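You operate a simulated robot arm through the tools that you are given. There is no shell and no other tool. Be economical: measure what you need, move in short steps, check, and stop when the job is done.

You run a simulated robot arm. Do the job below in one go: nothing can be reset, and whatever is moved stays where it is left.

Task
Put the bottle that says "soap" from the top of the steel bench in the white bowl and the bottle labelled "OIL" on top of the orange pad. Take the steel block from the top of the rewind table and put it on the folding table. Any order will do. Set down upright: bottle, steel block.

It is judged by the outcome, as a careful person would: the job done as asked, and still so three seconds after it is handed in. It fails if anything else is knocked over, pushed out of place, dropped, spilled or broken.

Robot
A 7-joint arm with a three-finger gripper on a trunk, on a base that drives. Base frame: it is fixed to the floor where the robot stands at the start and does not move with it; the origin is under the middle of the robot, x ahead of it, y to its left, z up; the surface under the hand at the start is at about z = 700. Units: mm, degrees, N and s.
With the tool pointing down near the work surface it reaches from about 100 to 880 mm from the robot's upright axis, wherever it stands. Its first joint turns from -166.0 to 166.0 degrees. Places, roughly: folding table [-1900, 4100, 700]; steel block [-4250, 2750, 750]. Payload 2.94 kg.
The tool frame sits at the grasp point between the pads (the TCP): z along the fingers, y along the line on which they close. The tips reach 30 mm beyond it. Largest opening 132 mm; the body of the gripper starts 107 mm behind the TCP.
Orientation is that of the tool frame in the base frame, as a unit quaternion [w, x, y, z]. With the fingers straight down and closing along the base's y, the tool's x points along the base's -x, its y along +y and its z along -z.

Tools
- The arm moves only by the tool play_rows. Its argument "motion" is one flat list of numbers, 7 for each row, row after row: the shift along the tool's x, y, z in mm, then the turn, a rotation vector about the tool's x, y, z in degrees, then the gripper command, from -1 (fully open) to 1 (shut), values between in proportion. In form: [x, y, z, ax, ay, az, grip, x, y, z, ax, ay, az, grip, ...]. A call has 1 to 20 rows; each row is the pose to reach, as a shift and turn from the pose commanded when the call began, along the tool's axes at that moment. A row lasts 0.2 s, in which the tool goes at most 50 mm and 8.6 degrees; a call with a longer step from one row to the next is refused whole, and so is a gripper value outside its range. Where a pose cannot be reached the arm comes as near as it can. A force on the tool above 40 N (or 10 N above the force at the start of the call, whichever is more), or a blocked arm, ends the call early, and 0.2 s more pass. Each finger halts on what it meets, pressing with about 43 N; the grip force reading is that of the motor and also rises with nothing between the fingers. The clock runs only during rows and for 0.2 s after the last one: add rows that repeat a pose to give the fingers time. It gives the time, the measured TCP pose, the force on the tool (base axes), the opening and the grip force at its end, in the units of the frame above (readings bear some noise), with the torque about the TCP (base axes, N m) and any sound that the robot's microphone picked up.
- Cameras (640 x 400 px; columns grow to the right, rows downward): "scene" is now at [38.7, 197.9, 1732.5]; the picture's right is [0.11, -0.99, 0.00], its down [-0.85, -0.09, -0.52] and it looks along [0.52, 0.06, -0.85] (base axes); focal length 254 px, centre (320, 200). "wrist" rides on the gripper at [72, 3, -144] in the tool frame; the picture's right is [-0.04, 1.00, 0.00], its down [-0.88, -0.04, -0.48] and it looks along [-0.48, -0.02, 0.88] (tool axes); focal length 256 px, centre (320, 200). There is no depth. A picture from a camera that has moved, and an enlarged one, comes with that camera's place and axes in the base frame and with its lens.
- capture(camera): a new picture of that camera. No time passes.
- raise_lower(by): slides the trunk up (or, below 0, down) by that many mm; the arm and the scene camera ride with it, the base frame stays. It gives what a move gives, with no picture.
- steer(legs): drives the robot by 1 to 6 legs, each [ahead, left, turn to the left] in mm, mm and degrees, along the robot's own axes; the way and the turn of a leg run together, so that a leg with both is an arc; at most 1500 mm and 180 degrees a leg. The arm and the cameras ride along, it lands a little off, and it stops where it bumps. It gives what a move gives.
- head_to(pan, tilt): turns the head with the scene camera to pan (to the left, within 143 degrees either way) and tilt (down, from -29 to 69), counted from straight ahead of the robot. It gives what a move gives.
- enlarge(camera, box): a new picture of the part [left, top, right, bottom] of that camera's present view, enlarged. No time passes.
- close_job(): hands the job in; it is judged then, once.

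Go step by step. Nothing tells you exact positions but the pictures and the camera data: compare them with the known pose of the tool, close in by small moves and look again before you grip or let go. The budget is 165 turns and 108 pictures, counting those below and the enlarged ones. Unless the task says otherwise, let go and move clear before handing in, and close with one line.

The tools are called after "Request:" as a command line: name --argument value ..., lists and objects as JSON in quotes. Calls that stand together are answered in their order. play_rows: Moves the arm, as the interface text tells. Its arguments: {"type":"object","properties":{"motion":{"type":"array"}},"required":["motion"]} The other tools are called the same way: raise_lower (by) slides the trunk up or down; steer (legs) drives the base; head_to (pan, tilt) turns the head that bears the scene camera; capture (camera) takes a picture; enlarge (camera, box) takes an enlarged picture of a part of a camera's view; close_job () hands the job in.

At the start:

```text
clock: 0.0
tcp_pos: [577.1, 114.4, 1002.6]
tool_rot: [0.0, 0.0, 1.0, 0.0]
wrist_force: [-0.2, 0.5, 0.0]
ft_torque: [0.01, 0.03, 0.0]
width: 131.9
grasp_force: 0.1
trunk travel left (down, up): [-250.0, 290.0]
robot x, y, heading: [1.5, 0.7, 0.0]
head pan, tilt: [6.1, 58.6]
```

scene: 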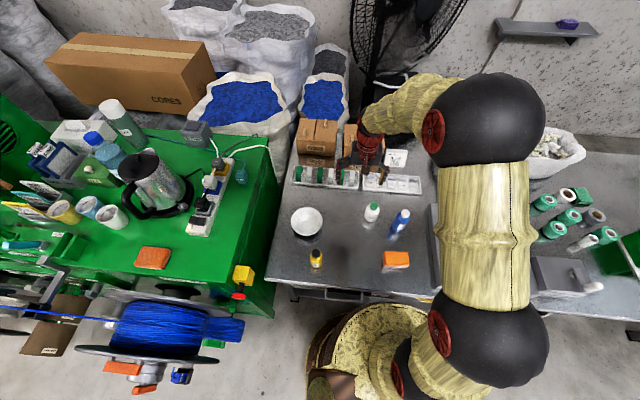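
wrist: 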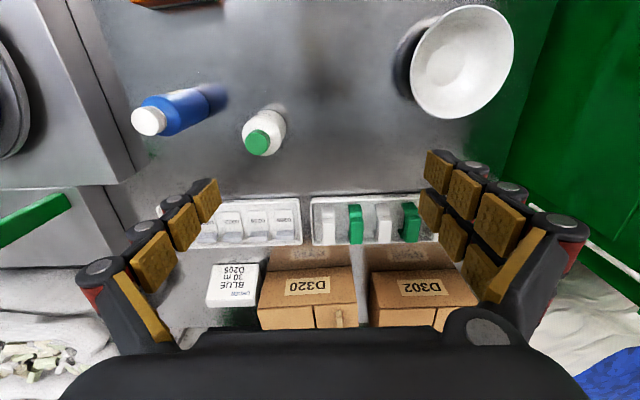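

I see the steel bench with a white bowl, a white bottle with green cap, a blue bottle, a small yellow bottle and an orange pad. I'll enlarge to read the labels.

Request:
enlarge --camera "scene" --box '[270, 180, 430, 280]'

Request:
enlarge --camera "wrist" --box '[110, 0, 350, 150]'

```text
4.00 times, centred on (350, 230) of scene
camera zoom: at [38.7, 197.9, 1732.5], right [0.11, -0.99, 0.0], down [-0.85, -0.09, -0.52], along [0.52, 0.06, -0.85], focal length 1016 px, centre (200, 80)
```

zoom: 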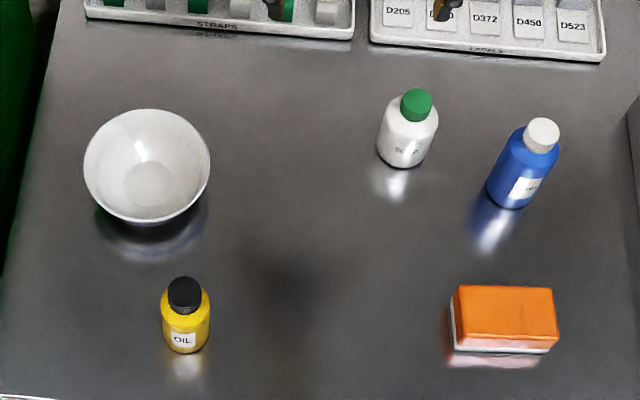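

```text
2.67 times, centred on (230, 75) of wrist
camera zoom: at [505.2, 116.2, 1145.9], right [0.04, 1.0, 0.0], down [0.88, -0.04, 0.48], along [0.48, -0.02, -0.88], focal length 683 px, centre (560, 533)
```

zoom: 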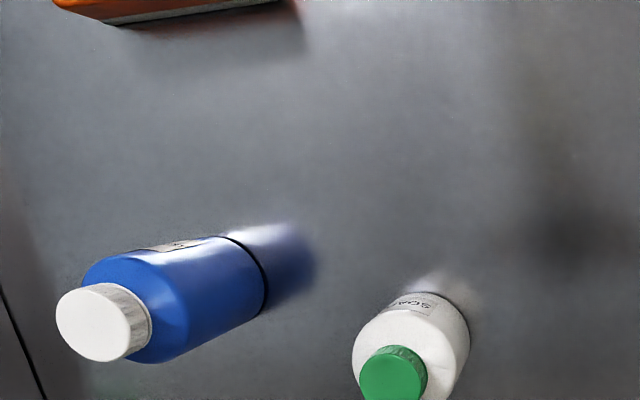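

The yellow bottle reads OIL and the white one probably SOAP. I'll confirm this before moving.

Request:
enlarge --camera "scene" --box '[360, 200, 416, 235]'

```text
11.43 times, centred on (388, 218) of scene
camera zoom: at [38.7, 197.9, 1732.5], right [0.11, -0.99, 0.0], down [-0.85, -0.09, -0.52], along [0.52, 0.06, -0.85], focal length 2903 px, centre (-457, 0)
```

zoom: 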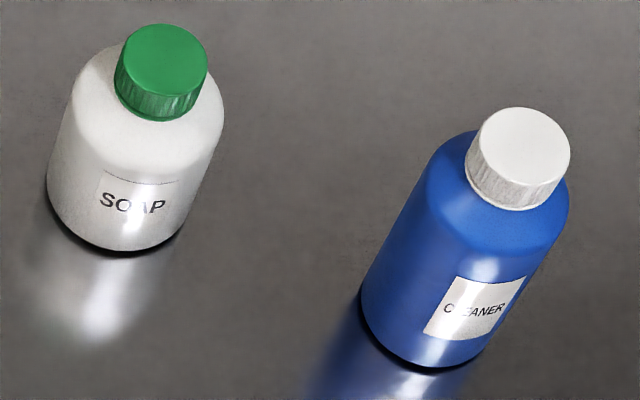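

White is SOAP, at about (593, 28), and yellow is OIL; the bowl is at about (516, 305). I'll hover over the soap bottle with the fingers part open.

Request:
play_rows --motion '[-5, -28, 25, 0, 0, 0, -0.5, -10, -56, 50, 0, 0, 0, -0.5, -15, -85, 82, 0, 0, 0, -0.5, -15, -85, 82, 0, 0, 0, -0.5]'

Request:
capture --camera "wrist"

Request:
capture --camera "scene"

```text
clock: 1.0
tcp_pos: [590.7, 27.9, 919.4]
tool_rot: [0.0, 0.0, 1.0, 0.0]
wrist_force: [0.7, 0.1, -0.3]
ft_torque: [0.0, -0.03, 0.01]
width: 98.8
grasp_force: 0.0
trunk travel left (down, up): [-250.0, 290.0]
robot x, y, heading: [0.8, -2.8, -0.1]
head pan, tilt: [6.1, 58.6]
```

```text
102 pictures are left
camera wrist: at [520.2, 31.3, 1063.7], right [0.04, 1.0, 0.0], down [0.88, -0.04, 0.48], along [0.47, -0.02, -0.88], focal length 256 px, centre (320, 200)
```

wrist: 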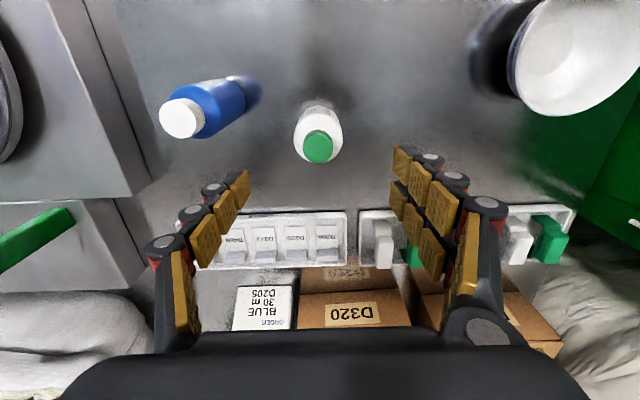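

```text
101 pictures are left
camera scene: at [39.0, 197.6, 1732.6], right [0.11, -0.99, 0.0], down [-0.85, -0.09, -0.52], along [0.52, 0.06, -0.85], focal length 254 px, centre (320, 200)
```

scene: 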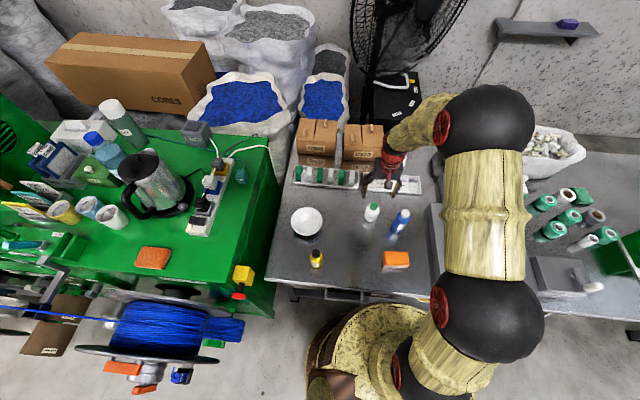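

The soap bottle axis is near (589, 25.5). I'll descend in small steps and look again before gripping.

Request:
play_rows --motion '[1.5, -2, 30, 0, 0, 0, -0.5, 1.5, -2, 60, 0, 0, 0, -0.5, 1.5, -2, 85, 0, 0, 0, -0.5, 1.5, -2, 85, 0, 0, 0, -0.5]'

Request:
capture --camera "wrist"

Request:
enlarge --camera "scene" --box '[330, 180, 426, 240]'

```text
clock: 2.0
tcp_pos: [590.4, 26.3, 835.5]
tool_rot: [-0.001, 0.0, 1.0, 0.001]
wrist_force: [0.1, -0.4, 0.2]
ft_torque: [-0.03, 0.04, 0.0]
width: 99.1
grasp_force: 0.1
trunk travel left (down, up): [-250.0, 290.0]
robot x, y, heading: [-1.5, -0.7, 0.2]
head pan, tilt: [6.1, 58.6]
```

```text
100 pictures are left
camera wrist: at [518.8, 29.2, 978.6], right [0.04, 1.0, 0.0], down [0.88, -0.04, 0.48], along [0.47, -0.02, -0.88], focal length 256 px, centre (320, 200)
```

wrist: 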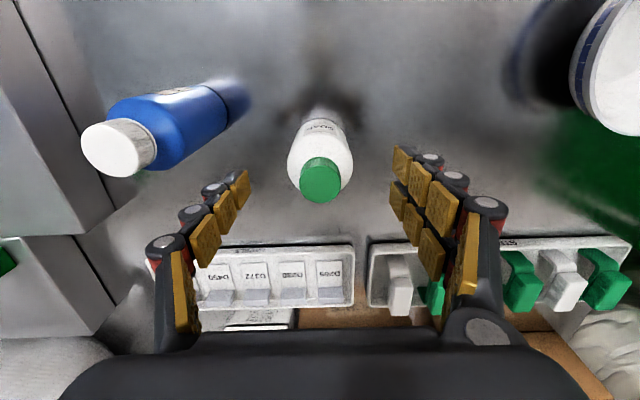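

```text
6.67 times, centred on (378, 210) of scene
camera zoom: at [39.0, 197.8, 1732.5], right [0.11, -0.99, 0.0], down [-0.85, -0.09, -0.52], along [0.52, 0.06, -0.85], focal length 1693 px, centre (-67, 133)
```

zoom: 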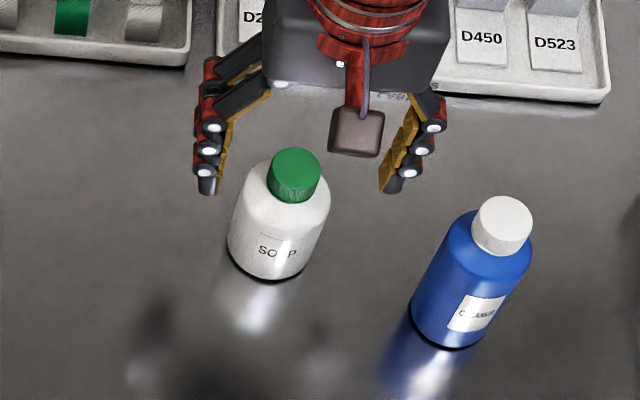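

The bottle sits centred between the fingers. I'll go down to z≈770 and close.

Request:
play_rows --motion '[1, 2, 35, 0, 0, 0, -0.5, 1, 2, 66, 0, 0, 0, -0.5, 1, 2, 66, 0, 0, 0, -0.5]'

Request:
capture --camera "wrist"

Request:
enlarge --camera "scene" --box '[330, 180, 426, 240]'

```text
clock: 2.8
tcp_pos: [589.3, 28.3, 768.2]
tool_rot: [0.001, 0.0, 1.0, 0.0]
wrist_force: [0.0, 0.3, -0.2]
ft_torque: [-0.02, 0.0, 0.0]
width: 99.3
grasp_force: 0.1
trunk travel left (down, up): [-250.0, 290.0]
robot x, y, heading: [-3.5, -0.5, 0.2]
head pan, tilt: [6.1, 58.6]
```

```text
98 pictures are left
camera wrist: at [518.0, 30.4, 912.5], right [0.04, 1.0, 0.0], down [0.88, -0.04, 0.48], along [0.48, -0.02, -0.88], focal length 256 px, centre (320, 200)
```

wrist: 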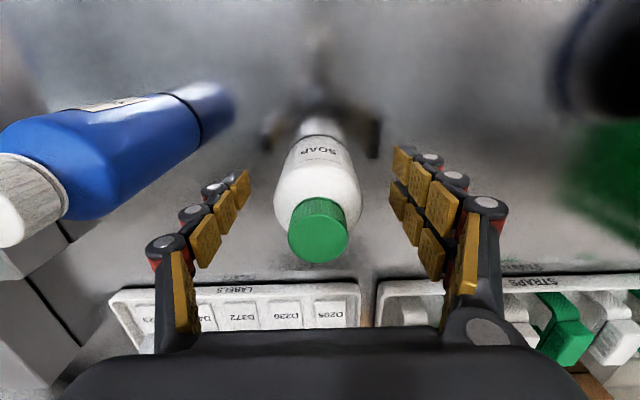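

```text
6.67 times, centred on (378, 210) of scene
camera zoom: at [38.8, 197.8, 1732.5], right [0.11, -0.99, 0.0], down [-0.85, -0.09, -0.52], along [0.52, 0.06, -0.85], focal length 1693 px, centre (-67, 133)
```

zoom: 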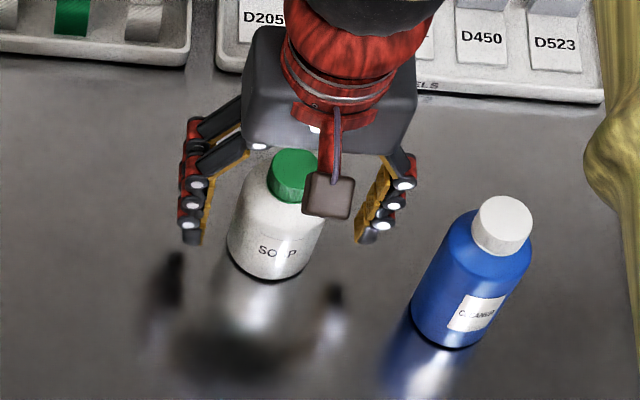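

Alignment looks good in both views. I'll close on the bottle.

Request:
play_rows --motion '[0, 0, 0, 0, 0, 0, 0.2, 0, 0, 0, 0, 0, 0, 1, 0, 0, 0, 0, 0, 0, 1, 0, 0, 0, 0, 0, 0, 1, 0, 0, 0, 0, 0, 0, 1]'

Request:
capture --camera "wrist"

```text
clock: 4.0
tcp_pos: [589.5, 27.6, 768.7]
tool_rot: [0.001, -0.001, 1.0, 0.0]
wrist_force: [-0.3, -0.6, 1.9]
ft_torque: [-0.03, 0.05, 0.0]
width: 56.2
grasp_force: 32.3
trunk travel left (down, up): [-250.0, 290.0]
robot x, y, heading: [2.5, 1.8, -0.3]
head pan, tilt: [6.1, 58.6]
```

```text
96 pictures are left
camera wrist: at [518.0, 30.4, 912.9], right [0.04, 1.0, 0.0], down [0.88, -0.04, 0.48], along [0.48, -0.02, -0.88], focal length 256 px, centre (320, 200)
```

wrist: 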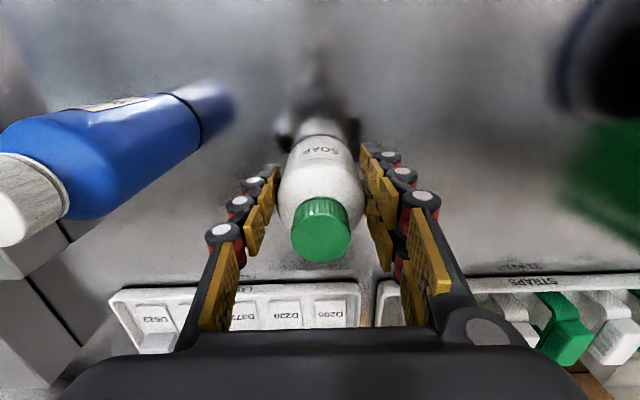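

Gripped at 56 mm. I'll lift it and carry it over the bowl.

Request:
play_rows --motion '[0, 0, -20, 0, 0, 0, 1, 0, 0, -55, 0, 0, 0, 1, 0, 0, -100, 0, 0, 0, 1, 0, 0, -110, 0, 0, 0, 1, 12, 45, -110, 0, 0, 0, 1, 24, 90, -110, 0, 0, 0, 1, 36, 135, -110, 0, 0, 0, 1, 48, 180, -110, 0, 0, 0, 1, 60, 225, -110, 0, 0, 0, 1, 70, 262, -110, 0, 0, 0, 1, 73, 277, -110, 0, 0, 0, 1, 73, 277, -110, 0, 0, 0, 1, 73, 277, -110, 0, 0, 0, 1]'

Request:
capture --camera "wrist"

Request:
enlarge --camera "scene" --box '[250, 170, 378, 250]'

```text
clock: 6.8
tcp_pos: [514.9, 305.8, 878.4]
tool_rot: [-0.001, 0.001, 1.0, -0.001]
wrist_force: [-0.7, -0.1, -2.4]
ft_torque: [0.03, 0.07, 0.03]
width: 56.0
grasp_force: 43.0
trunk travel left (down, up): [-250.0, 290.0]
robot x, y, heading: [-0.4, -3.7, 0.1]
head pan, tilt: [6.1, 58.6]
```

```text
95 pictures are left
camera wrist: at [444.4, 308.6, 1023.3], right [0.04, 1.0, 0.0], down [0.88, -0.04, 0.48], along [0.47, -0.02, -0.88], focal length 256 px, centre (320, 200)
```

wrist: 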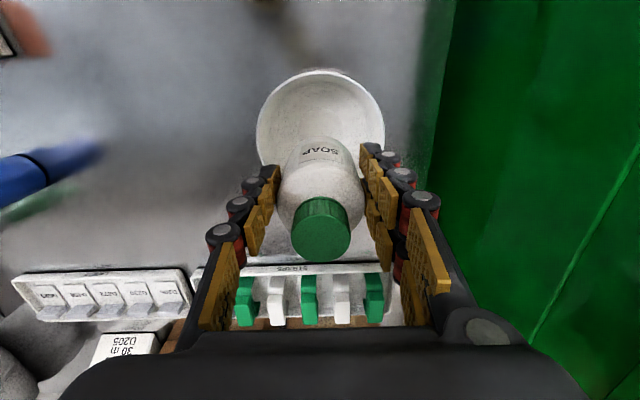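

```text
5.00 times, centred on (314, 210) of scene
camera zoom: at [38.8, 198.1, 1732.5], right [0.11, -0.99, 0.0], down [-0.85, -0.09, -0.52], along [0.52, 0.06, -0.85], focal length 1270 px, centre (350, 150)
```

zoom: 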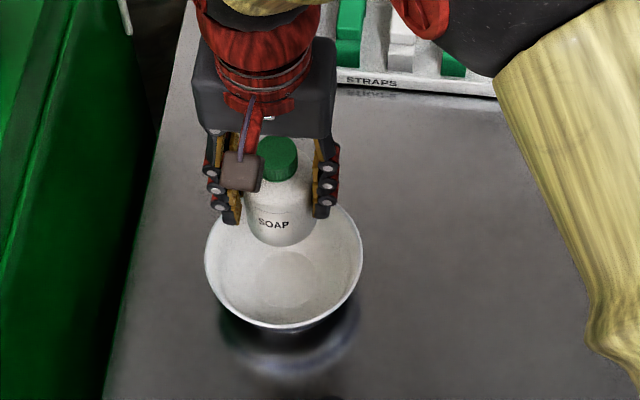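

The bottle is centred over the bowl at about (516, 306). I'll lower it to just above the bowl floor.

Request:
play_rows --motion '[-1, 0, 30, 0, 0, 0, 1, -1, 0, 60, 0, 0, 0, 1, -1, 0, 80, 0, 0, 0, 1, -1, 0, 92, 0, 0, 0, 1, -1, 0, 92, 0, 0, 0, 1]'

Request:
enlarge --camera "scene" --box '[250, 170, 378, 250]'

Request:
capture --camera "wrist"

```text
clock: 8.0
tcp_pos: [516.6, 305.0, 787.2]
tool_rot: [0.0, 0.0, 1.0, 0.0]
wrist_force: [-0.1, 0.8, -1.5]
ft_torque: [0.0, -0.01, 0.0]
width: 55.8
grasp_force: 43.2
trunk travel left (down, up): [-250.0, 290.0]
robot x, y, heading: [-3.0, -1.2, -0.1]
head pan, tilt: [6.1, 58.6]
```

```text
5.00 times, centred on (314, 210) of scene
camera zoom: at [38.9, 198.2, 1732.5], right [0.11, -0.99, 0.0], down [-0.85, -0.09, -0.52], along [0.52, 0.06, -0.85], focal length 1270 px, centre (350, 150)
```

zoom: 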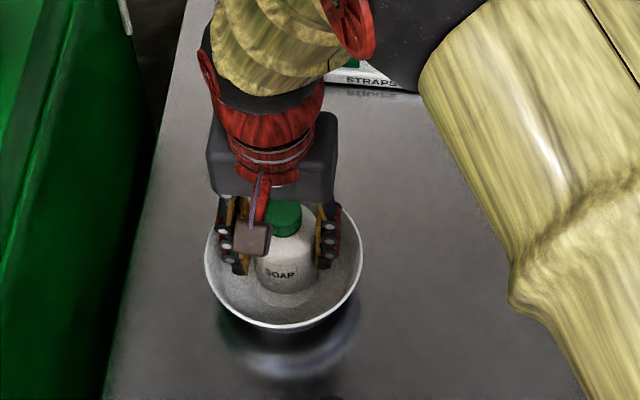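

```text
92 pictures are left
camera wrist: at [445.6, 308.4, 930.3], right [0.04, 1.0, 0.0], down [0.88, -0.04, 0.48], along [0.47, -0.02, -0.88], focal length 256 px, centre (320, 200)
```

wrist: 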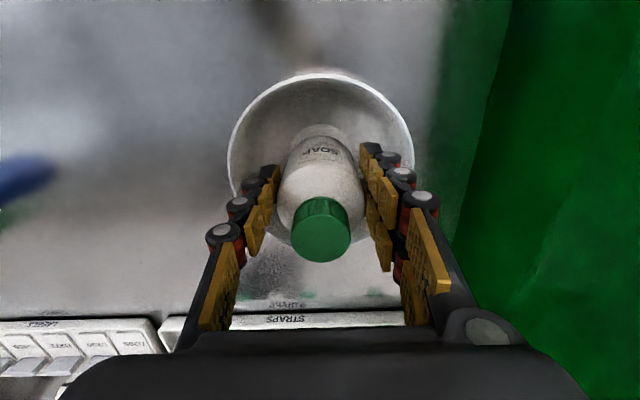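

The bottle is nearly on the bowl floor. I'll lower it in small steps and watch the force.

Request:
play_rows --motion '[0, 0, 3, 0, 0, 0, 1, 0, 0, 5, 0, 0, 0, 1, 0, 0, 5, 0, 0, 0, 1]'

```text
clock: 8.8
tcp_pos: [517.2, 305.5, 780.6]
tool_rot: [0.0, 0.0, 1.0, 0.0]
wrist_force: [0.1, 0.0, -1.5]
ft_torque: [-0.01, 0.02, -0.02]
width: 56.0
grasp_force: 43.3
trunk travel left (down, up): [-250.0, 290.0]
robot x, y, heading: [-0.2, 1.7, -0.0]
head pan, tilt: [6.1, 58.6]
```

Request:
play_rows --motion '[0, 0, 2, 0, 0, 0, 1, 0, 0, 3, 0, 0, 0, 1, 0, 0, 3, 0, 0, 0, 1]'

```text
clock: 9.6
tcp_pos: [516.8, 306.1, 778.0]
tool_rot: [0.0, 0.0, 1.0, 0.0]
wrist_force: [-2.2, 1.5, -0.1]
ft_torque: [0.01, 0.07, 0.03]
width: 55.9
grasp_force: 43.0
trunk travel left (down, up): [-250.0, 290.0]
robot x, y, heading: [0.9, 0.3, 0.1]
head pan, tilt: [6.1, 58.6]
```

There may be first contact, since the vertical force changed. One more millimetre or two to confirm.

Request:
play_rows --motion '[0, 0, 1, 0, 0, 0, 1, 0, 0, 2, 0, 0, 0, 1, 0, 0, 2, 0, 0, 0, 1]'

Request:
enlarge --camera "scene" --box '[282, 195, 346, 235]'

```text
clock: 10.4
tcp_pos: [517.8, 305.2, 776.6]
tool_rot: [0.0, 0.0, 1.0, 0.0]
wrist_force: [-2.2, -0.8, 3.2]
ft_torque: [-0.01, 0.11, 0.01]
width: 55.9
grasp_force: 42.7
trunk travel left (down, up): [-250.0, 290.0]
robot x, y, heading: [1.1, 4.1, -0.0]
head pan, tilt: [6.1, 58.6]
```

```text
10.00 times, centred on (314, 215) of scene
camera zoom: at [38.3, 198.0, 1732.5], right [0.11, -0.99, 0.0], down [-0.85, -0.09, -0.52], along [0.52, 0.06, -0.85], focal length 2540 px, centre (380, 50)
```

zoom: 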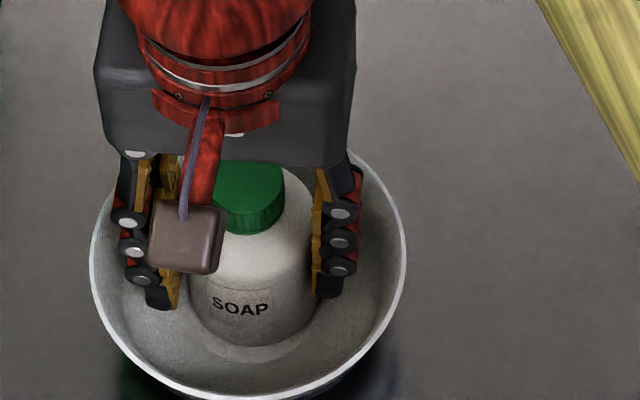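

Contact is made, but a small -x force suggests the base is a little off towards +x. I'll nudge it and compare.

Request:
play_rows --motion '[0, 0, -2, 0, 0, 0, 1, 3, 0, -2, 0, 0, 0, 1, 3, 0, 0, 0, 0, 0, 1, 3, 0, 0, 0, 0, 0, 1]'

Request:
enlarge --camera "scene" --box '[282, 195, 346, 235]'

```text
clock: 11.4
tcp_pos: [514.7, 305.6, 777.7]
tool_rot: [0.0, 0.0, 1.0, 0.0]
wrist_force: [-0.8, 0.0, 0.4]
ft_torque: [-0.03, 0.01, 0.03]
width: 55.8
grasp_force: 43.0
trunk travel left (down, up): [-250.0, 290.0]
robot x, y, heading: [-0.3, 1.4, 0.1]
head pan, tilt: [6.1, 58.6]
```

```text
10.00 times, centred on (314, 215) of scene
camera zoom: at [38.7, 198.0, 1732.5], right [0.11, -0.99, 0.0], down [-0.85, -0.09, -0.52], along [0.52, 0.06, -0.85], focal length 2540 px, centre (380, 50)
```

zoom: 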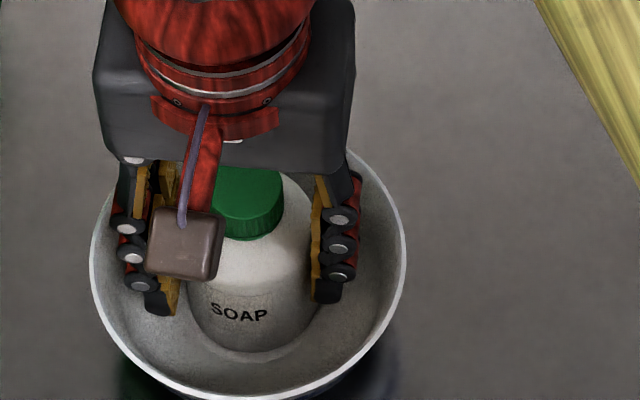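

That moved off the slope. I'll settle it lower.

Request:
play_rows --motion '[0, 1, 1, 0, 0, 0, 1, 0, 1, 2, 0, 0, 0, 1, 0, 1, 2, 0, 0, 0, 1]'

```text
clock: 12.2
tcp_pos: [514.0, 306.0, 777.7]
tool_rot: [0.001, -0.001, 1.0, 0.001]
wrist_force: [-2.1, -7.5, 25.8]
ft_torque: [-0.61, 0.1, -0.01]
width: 55.7
grasp_force: 42.4
trunk travel left (down, up): [-250.0, 290.0]
robot x, y, heading: [-1.7, 0.8, -0.2]
head pan, tilt: [6.1, 58.6]
```

It's on the floor now. I'll ease back to light load and open gently, with limited opening inside the bowl.

Request:
play_rows --motion '[0, -1, -1.5, 0, 0, 0, 1, 0, -1, -1.5, 0, 0, 0, 1]'

```text
clock: 12.8
tcp_pos: [514.5, 306.2, 776.9]
tool_rot: [0.001, 0.0, 1.0, 0.001]
wrist_force: [1.7, 1.9, 11.9]
ft_torque: [0.19, -0.21, 0.03]
width: 55.8
grasp_force: 43.0
trunk travel left (down, up): [-250.0, 290.0]
robot x, y, heading: [-1.1, -0.7, 0.2]
head pan, tilt: [6.1, 58.6]
```

Request:
play_rows --motion '[0, 0, 0, 0, 0, 0, 0.1, 0, 0, 0, 0, 0, 0, 0.0, 0, 0, 0, 0, 0, 0, -0.1, 0, 0, 0, 0, 0, 0, -0.1]'

Request:
enlarge --camera "scene" --box '[282, 195, 346, 235]'

Request:
capture --camera "wrist"

```text
clock: 13.8
tcp_pos: [515.1, 304.9, 775.7]
tool_rot: [0.0, 0.0, 1.0, 0.0]
wrist_force: [0.0, 0.6, 0.3]
ft_torque: [-0.02, 0.01, -0.02]
width: 72.5
grasp_force: 0.0
trunk travel left (down, up): [-250.0, 290.0]
robot x, y, heading: [-2.3, -1.2, 0.1]
head pan, tilt: [6.1, 58.6]
```

```text
10.00 times, centred on (314, 215) of scene
camera zoom: at [38.6, 198.1, 1732.5], right [0.11, -0.99, 0.0], down [-0.85, -0.09, -0.52], along [0.52, 0.06, -0.85], focal length 2540 px, centre (380, 50)
```

zoom: 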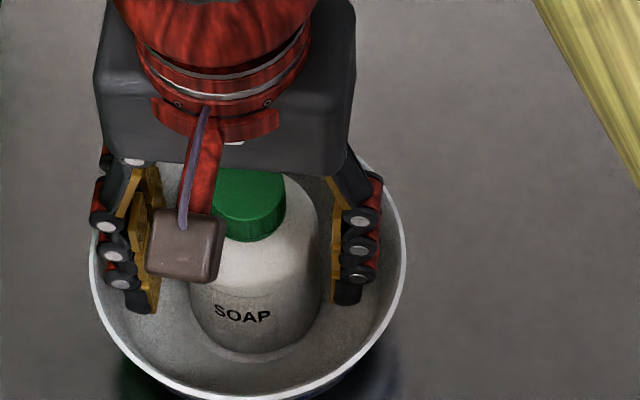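

```text
88 pictures are left
camera wrist: at [442.8, 308.3, 920.1], right [0.04, 1.0, 0.0], down [0.88, -0.04, 0.48], along [0.47, -0.02, -0.88], focal length 256 px, centre (320, 200)
```

wrist: 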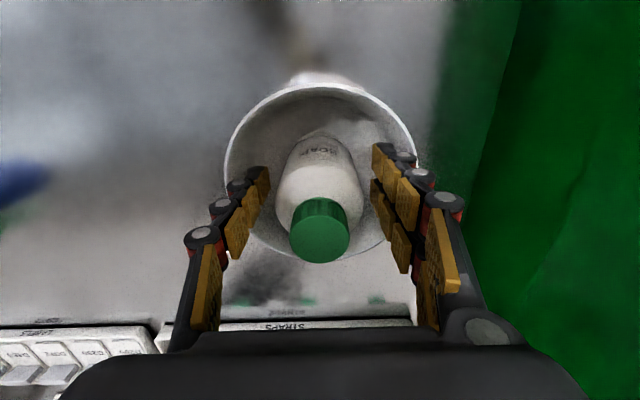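

The bottle stands in the bowl. I'll lift clear and move to hover above the OIL bottle.

Request:
play_rows --motion '[0, 0, -20, 0, 0, 0, -0.1, 0, 0, -60, 0, 0, 0, -0.1, 0, 0, -105, 0, 0, 0, -0.1, 0, 0, -135, 0, 0, 0, -0.1, 40, -14, -135, 0, 0, 0, -0.1, 80, -28, -135, 0, 0, 0, -0.2, 120, -42, -135, 0, 0, 0, -0.3, 155, -55, -135, 0, 0, 0, -0.4, 164, -58, -135, 0, 0, 0, -0.4, 164, -58, -135, 0, 0, 0, -0.4]'

Request:
capture --camera "wrist"

Request:
enlarge --camera "scene" --box '[270, 180, 430, 280]'

```text
clock: 16.0
tcp_pos: [350.2, 247.1, 910.4]
tool_rot: [-0.001, 0.0, 1.0, 0.0]
wrist_force: [-0.5, 0.1, 0.2]
ft_torque: [0.01, 0.01, -0.02]
width: 92.5
grasp_force: 0.2
trunk travel left (down, up): [-250.0, 290.0]
robot x, y, heading: [1.1, -2.6, -0.1]
head pan, tilt: [6.1, 58.6]
```

```text
87 pictures are left
camera wrist: at [278.8, 250.4, 1055.2], right [0.04, 1.0, 0.0], down [0.88, -0.04, 0.48], along [0.47, -0.02, -0.88], focal length 256 px, centre (320, 200)
```

wrist: 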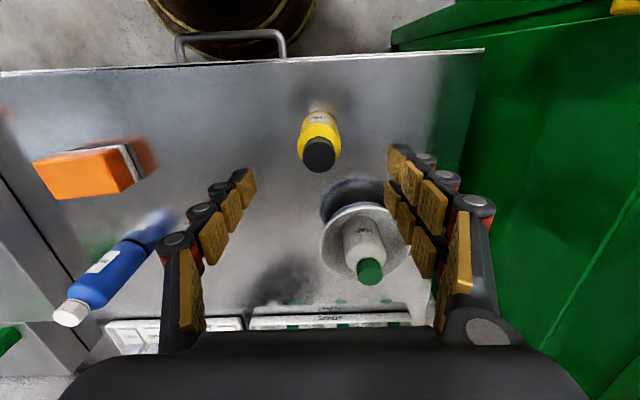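

```text
4.00 times, centred on (350, 230) of scene
camera zoom: at [38.7, 198.1, 1732.5], right [0.11, -0.99, 0.0], down [-0.85, -0.09, -0.52], along [0.52, 0.06, -0.85], focal length 1016 px, centre (200, 80)
```

zoom: 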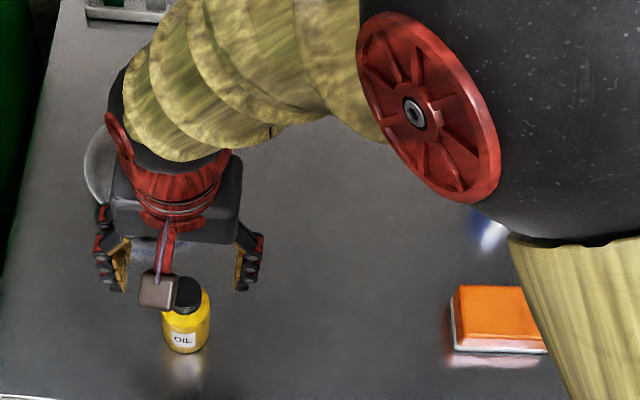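

I'll zoom on the OIL bottle in the wrist view for a better fix.

Request:
enlarge --camera "wrist" --box '[272, 90, 368, 190]'

Request:
enlarge --camera "scene" --box '[290, 235, 346, 275]'

```text
4.00 times, centred on (320, 140) of wrist
camera zoom: at [278.8, 250.4, 1055.2], right [0.04, 1.0, 0.0], down [0.88, -0.04, 0.48], along [0.47, -0.02, -0.88], focal length 1024 px, centre (320, 440)
```

zoom: 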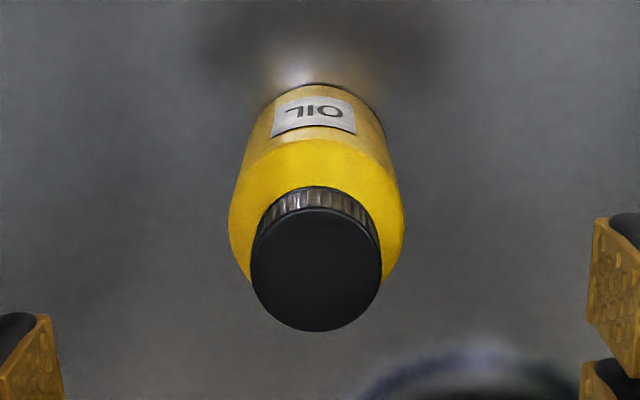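

```text
10.00 times, centred on (318, 255) of scene
camera zoom: at [38.7, 198.1, 1732.5], right [0.11, -0.99, 0.0], down [-0.85, -0.09, -0.52], along [0.52, 0.06, -0.85], focal length 2540 px, centre (340, -350)
```

zoom: 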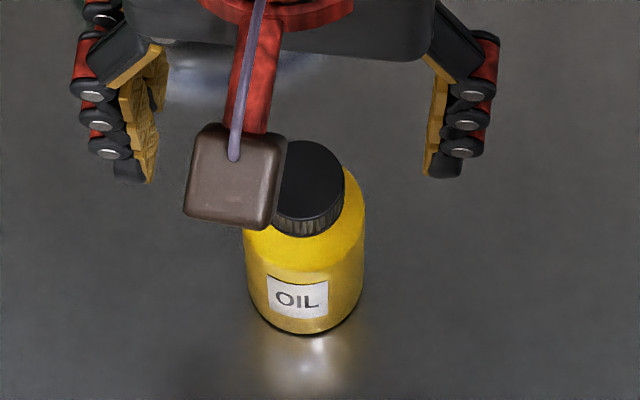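

The OIL bottle is at about (360, 246), 47 mm across and about 115 mm tall. I'll descend most of the way and check.

Request:
play_rows --motion '[-10, -1, 30, 0, 0, 0, -0.4, -10, -1, 75, 0, 0, 0, -0.4, -10, -1, 75, 0, 0, 0, -0.4]'

Request:
capture --camera "wrist"

Request:
enlarge --camera "scene" --box '[290, 235, 346, 275]'

```text
clock: 16.8
tcp_pos: [359.3, 246.0, 835.9]
tool_rot: [0.0, -0.001, 1.0, 0.0]
wrist_force: [0.1, -0.2, 0.5]
ft_torque: [-0.02, -0.01, -0.01]
width: 92.5
grasp_force: 0.1
trunk travel left (down, up): [-250.0, 290.0]
robot x, y, heading: [1.2, 0.5, 0.0]
head pan, tilt: [6.1, 58.6]
```

```text
83 pictures are left
camera wrist: at [288.3, 249.2, 979.7], right [0.04, 1.0, 0.0], down [0.88, -0.04, 0.48], along [0.48, -0.02, -0.88], focal length 256 px, centre (320, 200)
```

wrist: 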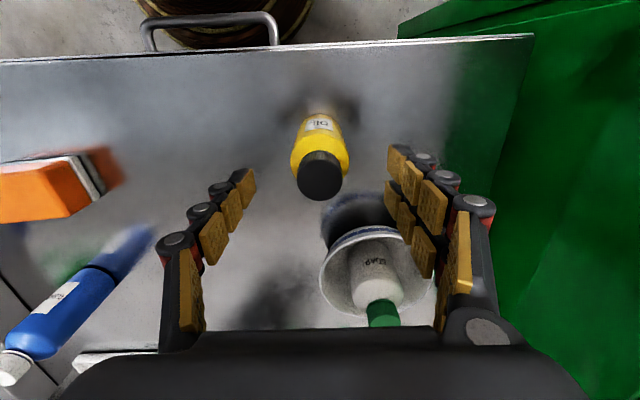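

```text
10.00 times, centred on (318, 255) of scene
camera zoom: at [38.6, 198.2, 1732.5], right [0.11, -0.99, 0.0], down [-0.85, -0.09, -0.52], along [0.52, 0.05, -0.85], focal length 2540 px, centre (340, -350)
```

zoom: 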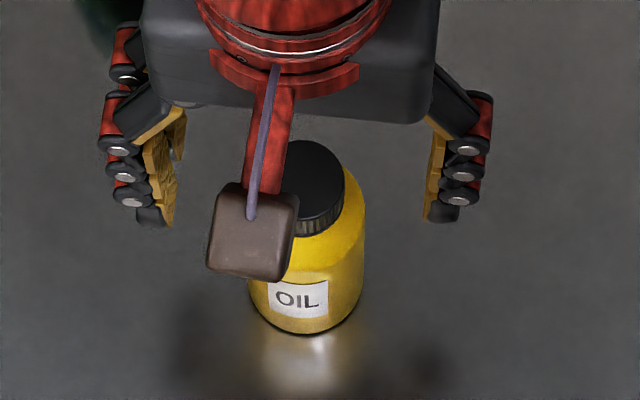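

Nearly aligned; I'll shift 2 mm and go down to grasp height.

Request:
play_rows --motion '[-1, -2, 35, 0, 0, 0, -0.4, -1, -2, 70, 0, 0, 0, -0.4, -1, -2, 81, 0, 0, 0, -0.4, -1, -2, 81, 0, 0, 0, -0.4]'

Request:
capture --camera "wrist"

Request:
enlarge --camera "scene" --box '[290, 235, 346, 275]'

```text
clock: 17.8
tcp_pos: [360.9, 243.8, 754.7]
tool_rot: [0.0, 0.0, 1.0, 0.0]
wrist_force: [-0.7, 0.1, -0.3]
ft_torque: [-0.03, 0.0, -0.03]
width: 92.3
grasp_force: 0.1
trunk travel left (down, up): [-250.0, 290.0]
robot x, y, heading: [2.0, 1.1, -0.0]
head pan, tilt: [6.1, 58.6]
```

```text
81 pictures are left
camera wrist: at [289.2, 246.7, 899.1], right [0.04, 1.0, 0.0], down [0.88, -0.04, 0.48], along [0.48, -0.02, -0.88], focal length 256 px, centre (320, 200)
```

wrist: 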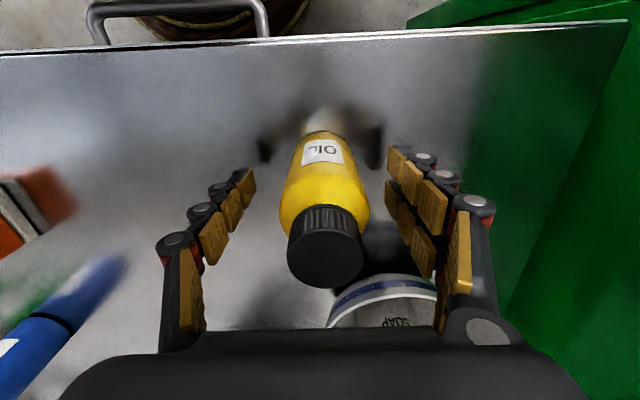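

```text
10.00 times, centred on (318, 255) of scene
camera zoom: at [38.5, 198.0, 1732.5], right [0.11, -0.99, 0.0], down [-0.85, -0.09, -0.52], along [0.52, 0.06, -0.85], focal length 2540 px, centre (340, -350)
```

zoom: 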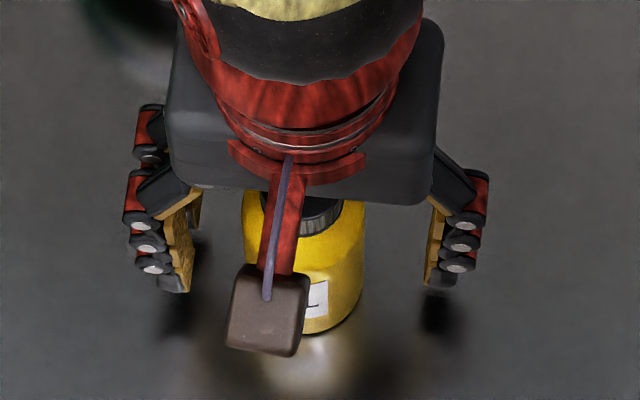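

It's centred, so I'll close and lift.

Request:
play_rows --motion '[0, 0, 0, 0, 0, 0, 0.3, 0, 0, 0, 0, 0, 0, 1, 0, 0, 0, 0, 0, 0, 1, 0, 0, 0, 0, 0, 0, 1, 0, 0, 0, 0, 0, 0, 1, 0, 0, 0, 0, 0, 0, 1]'

Request:
enlarge --camera "scene" --box '[370, 240, 418, 270]'

```text
clock: 19.2
tcp_pos: [360.5, 243.2, 755.6]
tool_rot: [-0.001, -0.001, 1.0, 0.0]
wrist_force: [0.8, 0.0, 2.6]
ft_torque: [0.01, 0.02, 0.0]
width: 46.1
grasp_force: 41.0
trunk travel left (down, up): [-250.0, 290.0]
robot x, y, heading: [1.1, -0.4, -0.2]
head pan, tilt: [6.1, 58.6]
```

```text
13.33 times, centred on (394, 255) of scene
camera zoom: at [38.5, 198.0, 1732.5], right [0.11, -0.99, 0.0], down [-0.85, -0.09, -0.52], along [0.52, 0.06, -0.85], focal length 3387 px, centre (-667, -533)
```

zoom: 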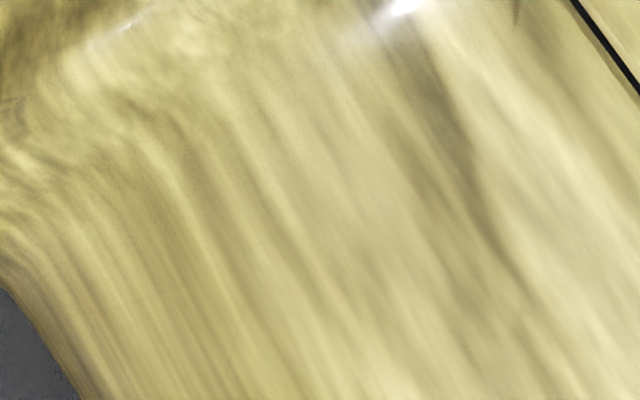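

Gripped at 46 mm. I'll lift and carry it part way toward the orange pad, then look at the pad.

Request:
play_rows --motion '[0, 0, -20, 0, 0, 0, 1, 0, 0, -60, 0, 0, 0, 1, 0, 0, -105, 0, 0, 0, 1, 0, 0, -130, 0, 0, 0, 1, -8, -45, -130, 0, 0, 0, 1, -16, -90, -130, 0, 0, 0, 1, -24, -135, -130, 0, 0, 0, 1, -32, -180, -130, 0, 0, 0, 1, -38, -215, -130, 0, 0, 0, 1, -40, -230, -130, 0, 0, 0, 1, -40, -230, -130, 0, 0, 0, 1]'

Request:
capture --camera "wrist"

Request:
enlarge --camera "scene" --box '[270, 180, 430, 280]'

```text
clock: 21.6
tcp_pos: [401.1, 13.8, 885.4]
tool_rot: [-0.001, 0.0, 1.0, 0.0]
wrist_force: [-0.4, 0.0, -2.4]
ft_torque: [0.01, 0.01, 0.02]
width: 46.0
grasp_force: 43.2
trunk travel left (down, up): [-250.0, 290.0]
robot x, y, heading: [1.7, -3.9, 0.0]
head pan, tilt: [6.1, 58.6]
```

```text
78 pictures are left
camera wrist: at [329.7, 17.3, 1029.6], right [0.04, 1.0, 0.0], down [0.88, -0.04, 0.48], along [0.47, -0.02, -0.88], focal length 256 px, centre (320, 200)
```

wrist: 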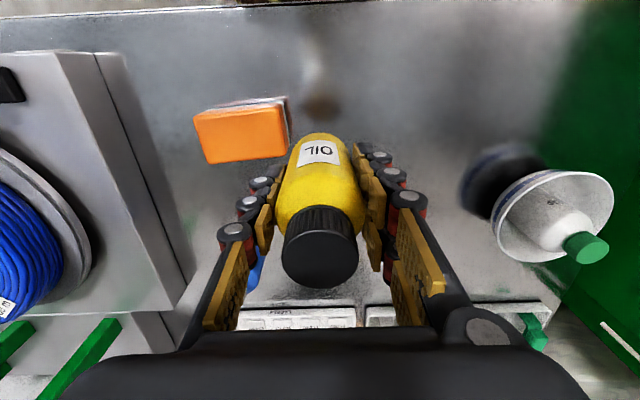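

```text
4.00 times, centred on (350, 230) of scene
camera zoom: at [38.6, 197.8, 1732.5], right [0.11, -0.99, 0.0], down [-0.85, -0.09, -0.52], along [0.52, 0.06, -0.85], focal length 1016 px, centre (200, 80)
```

zoom: 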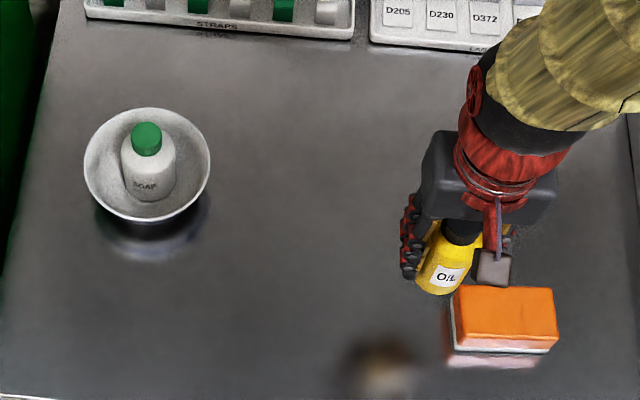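

The pad top is centred at about (398, -73), z≈737, roughly 100 × 55 mm. I'll move the oil bottle above it.

Request:
play_rows --motion '[1, -30, 0, 0, 0, 0, 1, 2, -65, 0, 0, 0, 0, 1, 3, -87, 0, 0, 0, 0, 1, 3, -87, 20, 0, 0, 0, 1, 3, -87, 45, 0, 0, 0, 1, 3, -87, 60, 0, 0, 0, 1, 3, -87, 60, 0, 0, 0, 1]'

Request:
capture --camera "wrist"

Request:
enlarge --camera "scene" --box '[350, 220, 430, 270]'

```text
clock: 23.2
tcp_pos: [398.1, -73.7, 826.8]
tool_rot: [0.0, 0.0, 1.0, 0.0]
wrist_force: [0.2, -0.6, -1.4]
ft_torque: [-0.04, 0.0, 0.02]
width: 46.0
grasp_force: 42.9
trunk travel left (down, up): [-250.0, 290.0]
robot x, y, heading: [2.0, 0.8, -0.1]
head pan, tilt: [6.1, 58.6]
```

```text
76 pictures are left
camera wrist: at [326.8, -70.0, 969.4], right [0.04, 1.0, 0.0], down [0.88, -0.04, 0.48], along [0.48, -0.02, -0.88], focal length 256 px, centre (320, 200)
```

wrist: 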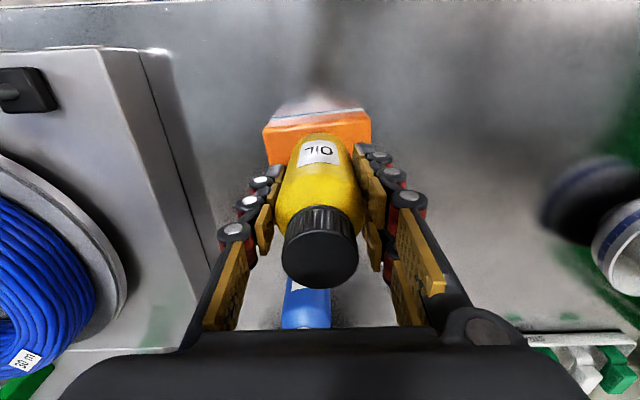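

```text
8.00 times, centred on (390, 245) of scene
camera zoom: at [38.7, 197.7, 1732.5], right [0.11, -0.99, 0.0], down [-0.85, -0.09, -0.52], along [0.52, 0.06, -0.85], focal length 2032 px, centre (-240, -160)
```

zoom: 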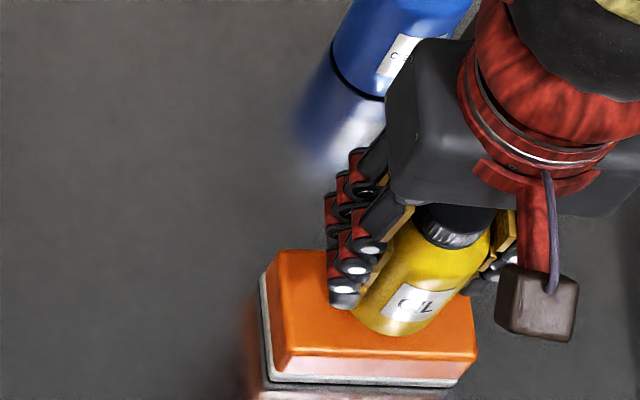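

Alignment is good; I'll shift 2 mm and lower to near contact.

Request:
play_rows --motion '[-2, -1, 15, 0, 0, 0, 1, -2, -1, 24, 0, 0, 0, 1, -2, -1, 28, 0, 0, 0, 1, -2, -1, 28, 0, 0, 0, 1]'

Request:
enlarge --camera "scene" --box '[350, 220, 430, 270]'

```text
clock: 24.2
tcp_pos: [401.2, -74.1, 798.7]
tool_rot: [0.002, 0.0, 1.0, 0.0]
wrist_force: [-3.5, -1.8, 37.6]
ft_torque: [-0.05, 0.08, 0.03]
width: 45.9
grasp_force: 43.0
trunk travel left (down, up): [-250.0, 290.0]
robot x, y, heading: [0.5, -3.0, 0.1]
head pan, tilt: [6.1, 58.6]
```

```text
8.00 times, centred on (390, 245) of scene
camera zoom: at [36.5, 198.0, 1732.8], right [0.11, -0.99, 0.0], down [-0.85, -0.09, -0.52], along [0.52, 0.06, -0.85], focal length 2032 px, centre (-240, -160)
```

zoom: 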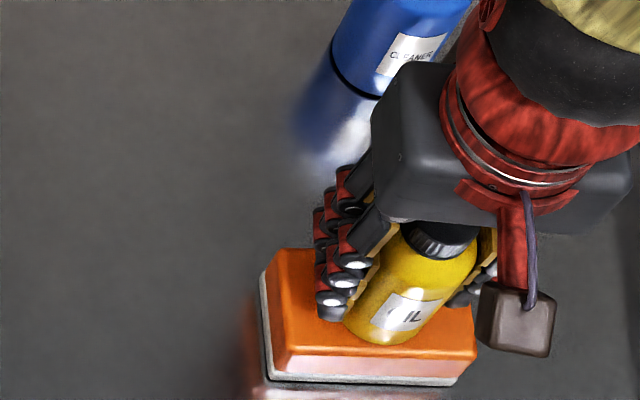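

Contact with the pad is firm. I'll ease up to a light load before opening.

Request:
play_rows --motion '[0, 0, -1.5, 0, 0, 0, 1, 0, 0, -1.5, 0, 0, 0, 1]'

```text
clock: 24.8
tcp_pos: [401.2, -74.5, 798.9]
tool_rot: [0.001, 0.001, 1.0, 0.0]
wrist_force: [3.7, -3.1, 14.7]
ft_torque: [-0.16, -0.39, -0.01]
width: 45.9
grasp_force: 43.1
trunk travel left (down, up): [-250.0, 290.0]
robot x, y, heading: [-0.0, 4.1, 0.2]
head pan, tilt: [6.1, 58.6]
```

Request:
play_rows --motion '[0, 0, -0.7, 0, 0, 0, 1, 0, 0, -0.7, 0, 0, 0, 1]'

```text
clock: 25.4
tcp_pos: [399.3, -73.6, 799.8]
tool_rot: [-0.001, 0.0, 1.0, 0.0]
wrist_force: [1.9, 0.4, 3.7]
ft_torque: [0.04, -0.21, 0.01]
width: 46.1
grasp_force: 43.1
trunk travel left (down, up): [-250.0, 290.0]
robot x, y, heading: [1.9, -0.6, -0.0]
head pan, tilt: [6.1, 58.6]
```

Light contact now, so I'll open gently.

Request:
play_rows --motion '[0, 0, 0, 0, 0, 0, 0.25, 0, 0, 0, 0, 0, 0, 0.1, 0, 0, 0, 0, 0, 0, -0.1, 0, 0, 0, 0, 0, 0, -0.3, 0, 0, 0, 0, 0, 0, -0.3]'

Request:
enlarge --camera "scene" --box '[350, 220, 430, 270]'

Request:
capture --camera "wrist"

```text
clock: 26.6
tcp_pos: [400.0, -74.2, 799.3]
tool_rot: [0.0, 0.001, 1.0, 0.0]
wrist_force: [0.0, 0.6, 0.5]
ft_torque: [0.02, -0.03, 0.01]
width: 85.9
grasp_force: 0.1
trunk travel left (down, up): [-250.0, 290.0]
robot x, y, heading: [0.9, -0.3, 0.0]
head pan, tilt: [6.1, 58.6]
```

```text
8.00 times, centred on (390, 245) of scene
camera zoom: at [38.6, 197.8, 1732.5], right [0.11, -0.99, 0.0], down [-0.85, -0.09, -0.52], along [0.52, 0.06, -0.85], focal length 2032 px, centre (-240, -160)
```

zoom: 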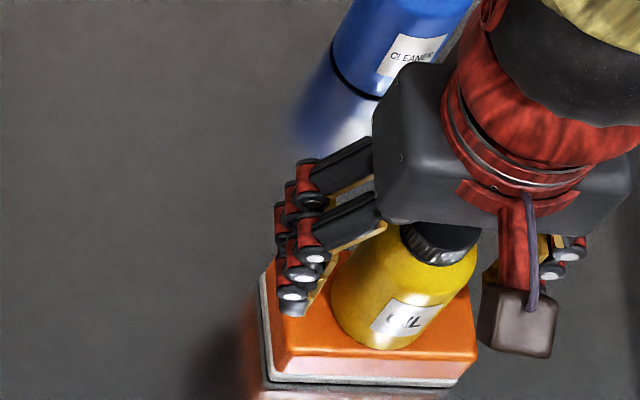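

```text
72 pictures are left
camera wrist: at [328.5, -71.0, 943.5], right [0.04, 1.0, 0.0], down [0.88, -0.04, 0.48], along [0.48, -0.02, -0.88], focal length 256 px, centre (320, 200)
```

wrist: 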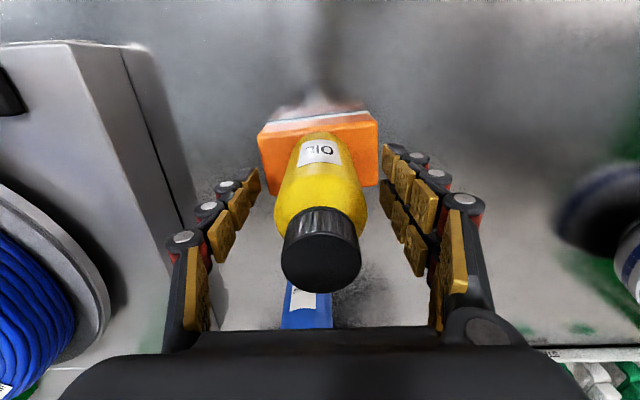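

It stands on the pad. I'll lift straight up and tuck the arm in while checking the bench.

Request:
play_rows --motion '[0, 0, -20, 0, 0, 0, -0.3, 0, 0, -60, 0, 0, 0, -0.3, 0, 0, -105, 0, 0, 0, -0.3, 0, 0, -150, 0, 0, 0, -0.3, 0, 0, -200, 0, 0, 0, -0.3, 40, 20, -220, 0, 0, 0, -0.3, 60, 50, -220, 0, 0, 0, -0.3, 60, 74, -220, 0, 0, 0, -0.3, 60, 74, -220, 0, 0, 0, -0.3]'

Request:
capture --camera "scene"

```text
clock: 28.6
tcp_pos: [339.6, 1.4, 1020.2]
tool_rot: [0.001, 0.001, 1.0, 0.0]
wrist_force: [-0.2, 0.1, -0.2]
ft_torque: [0.0, 0.02, 0.02]
width: 85.8
grasp_force: 0.0
trunk travel left (down, up): [-250.0, 290.0]
robot x, y, heading: [0.1, 0.2, -0.0]
head pan, tilt: [6.1, 58.6]
```

```text
71 pictures are left
camera scene: at [38.3, 197.9, 1732.5], right [0.11, -0.99, 0.0], down [-0.85, -0.09, -0.52], along [0.52, 0.06, -0.85], focal length 254 px, centre (320, 200)
```

scene: 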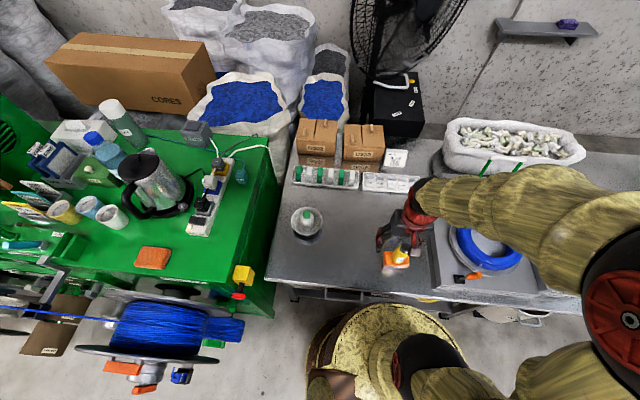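

Both bottles are placed. Now I'll look to the left and rear to plan the drive.

Request:
head_to --pan 75 --tilt 25

Request:
capture --camera "scene"

Request:
head_to --pan 140 --tilt 25

Request:
capture --camera "scene"

Request:
head_to --pan -140 --tilt 25

Request:
capture --camera "scene"

```text
clock: 30.0
tcp_pos: [340.1, -0.2, 1020.0]
tool_rot: [0.0, 0.0, 1.0, 0.0]
wrist_force: [-0.2, -0.7, -0.5]
ft_torque: [-0.01, 0.05, 0.01]
width: 86.0
grasp_force: 0.1
trunk travel left (down, up): [-250.0, 290.0]
robot x, y, heading: [-2.1, 4.2, -0.0]
head pan, tilt: [75.0, 25.0]
```

```text
70 pictures are left
camera scene: at [-5.5, 279.6, 1780.9], right [0.97, -0.26, 0.0], down [-0.11, -0.41, -0.91], along [0.24, 0.88, -0.42], focal length 254 px, centre (320, 200)
```

scene: 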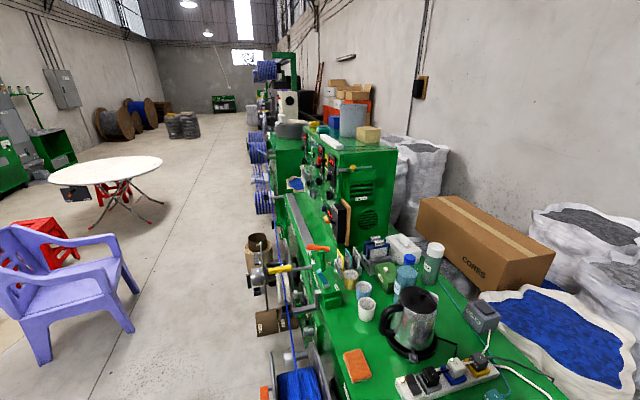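

```text
clock: 31.4
tcp_pos: [338.8, 1.5, 1019.0]
tool_rot: [0.0, 0.0, 1.0, 0.0]
wrist_force: [0.4, 0.6, -0.2]
ft_torque: [-0.02, -0.01, -0.02]
width: 85.7
grasp_force: 0.1
trunk travel left (down, up): [-250.0, 290.0]
robot x, y, heading: [-2.9, -0.3, 0.1]
head pan, tilt: [140.0, 25.0]
```

```text
69 pictures are left
camera scene: at [-99.9, 249.9, 1781.0], right [0.64, 0.77, 0.0], down [0.32, -0.27, -0.91], along [-0.69, 0.58, -0.42], focal length 254 px, centre (320, 200)
```

scene: 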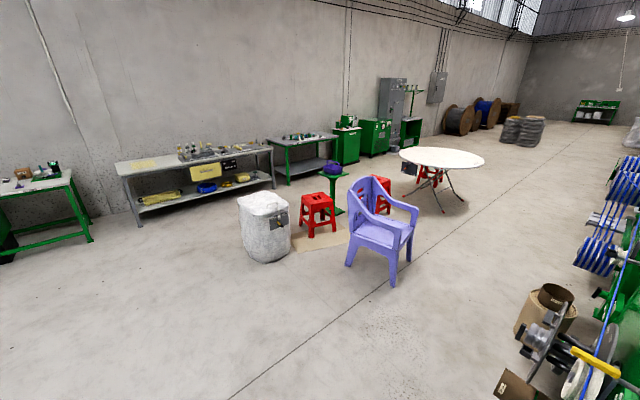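

```text
clock: 35.2
tcp_pos: [339.8, 0.9, 1018.5]
tool_rot: [0.0, 0.0, 1.0, 0.0]
wrist_force: [0.0, 0.6, -0.5]
ft_torque: [-0.03, 0.02, 0.0]
width: 86.0
grasp_force: 0.0
trunk travel left (down, up): [-250.0, 290.0]
robot x, y, heading: [-1.6, 3.1, 0.0]
head pan, tilt: [-140.0, 25.0]
```

```text
68 pictures are left
camera scene: at [-99.9, 131.4, 1781.0], right [-0.64, 0.77, 0.0], down [0.32, 0.27, -0.91], along [-0.69, -0.58, -0.42], focal length 254 px, centre (320, 200)
```

scene: 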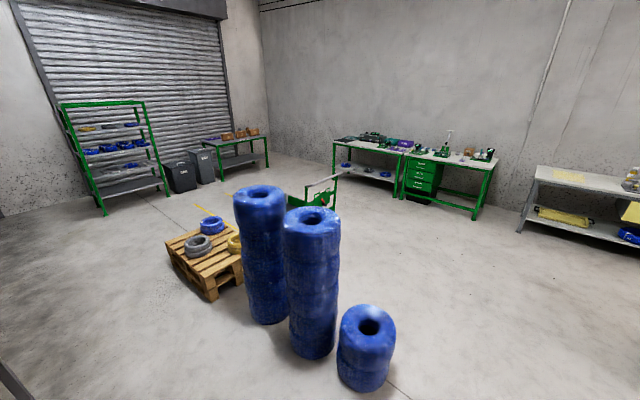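

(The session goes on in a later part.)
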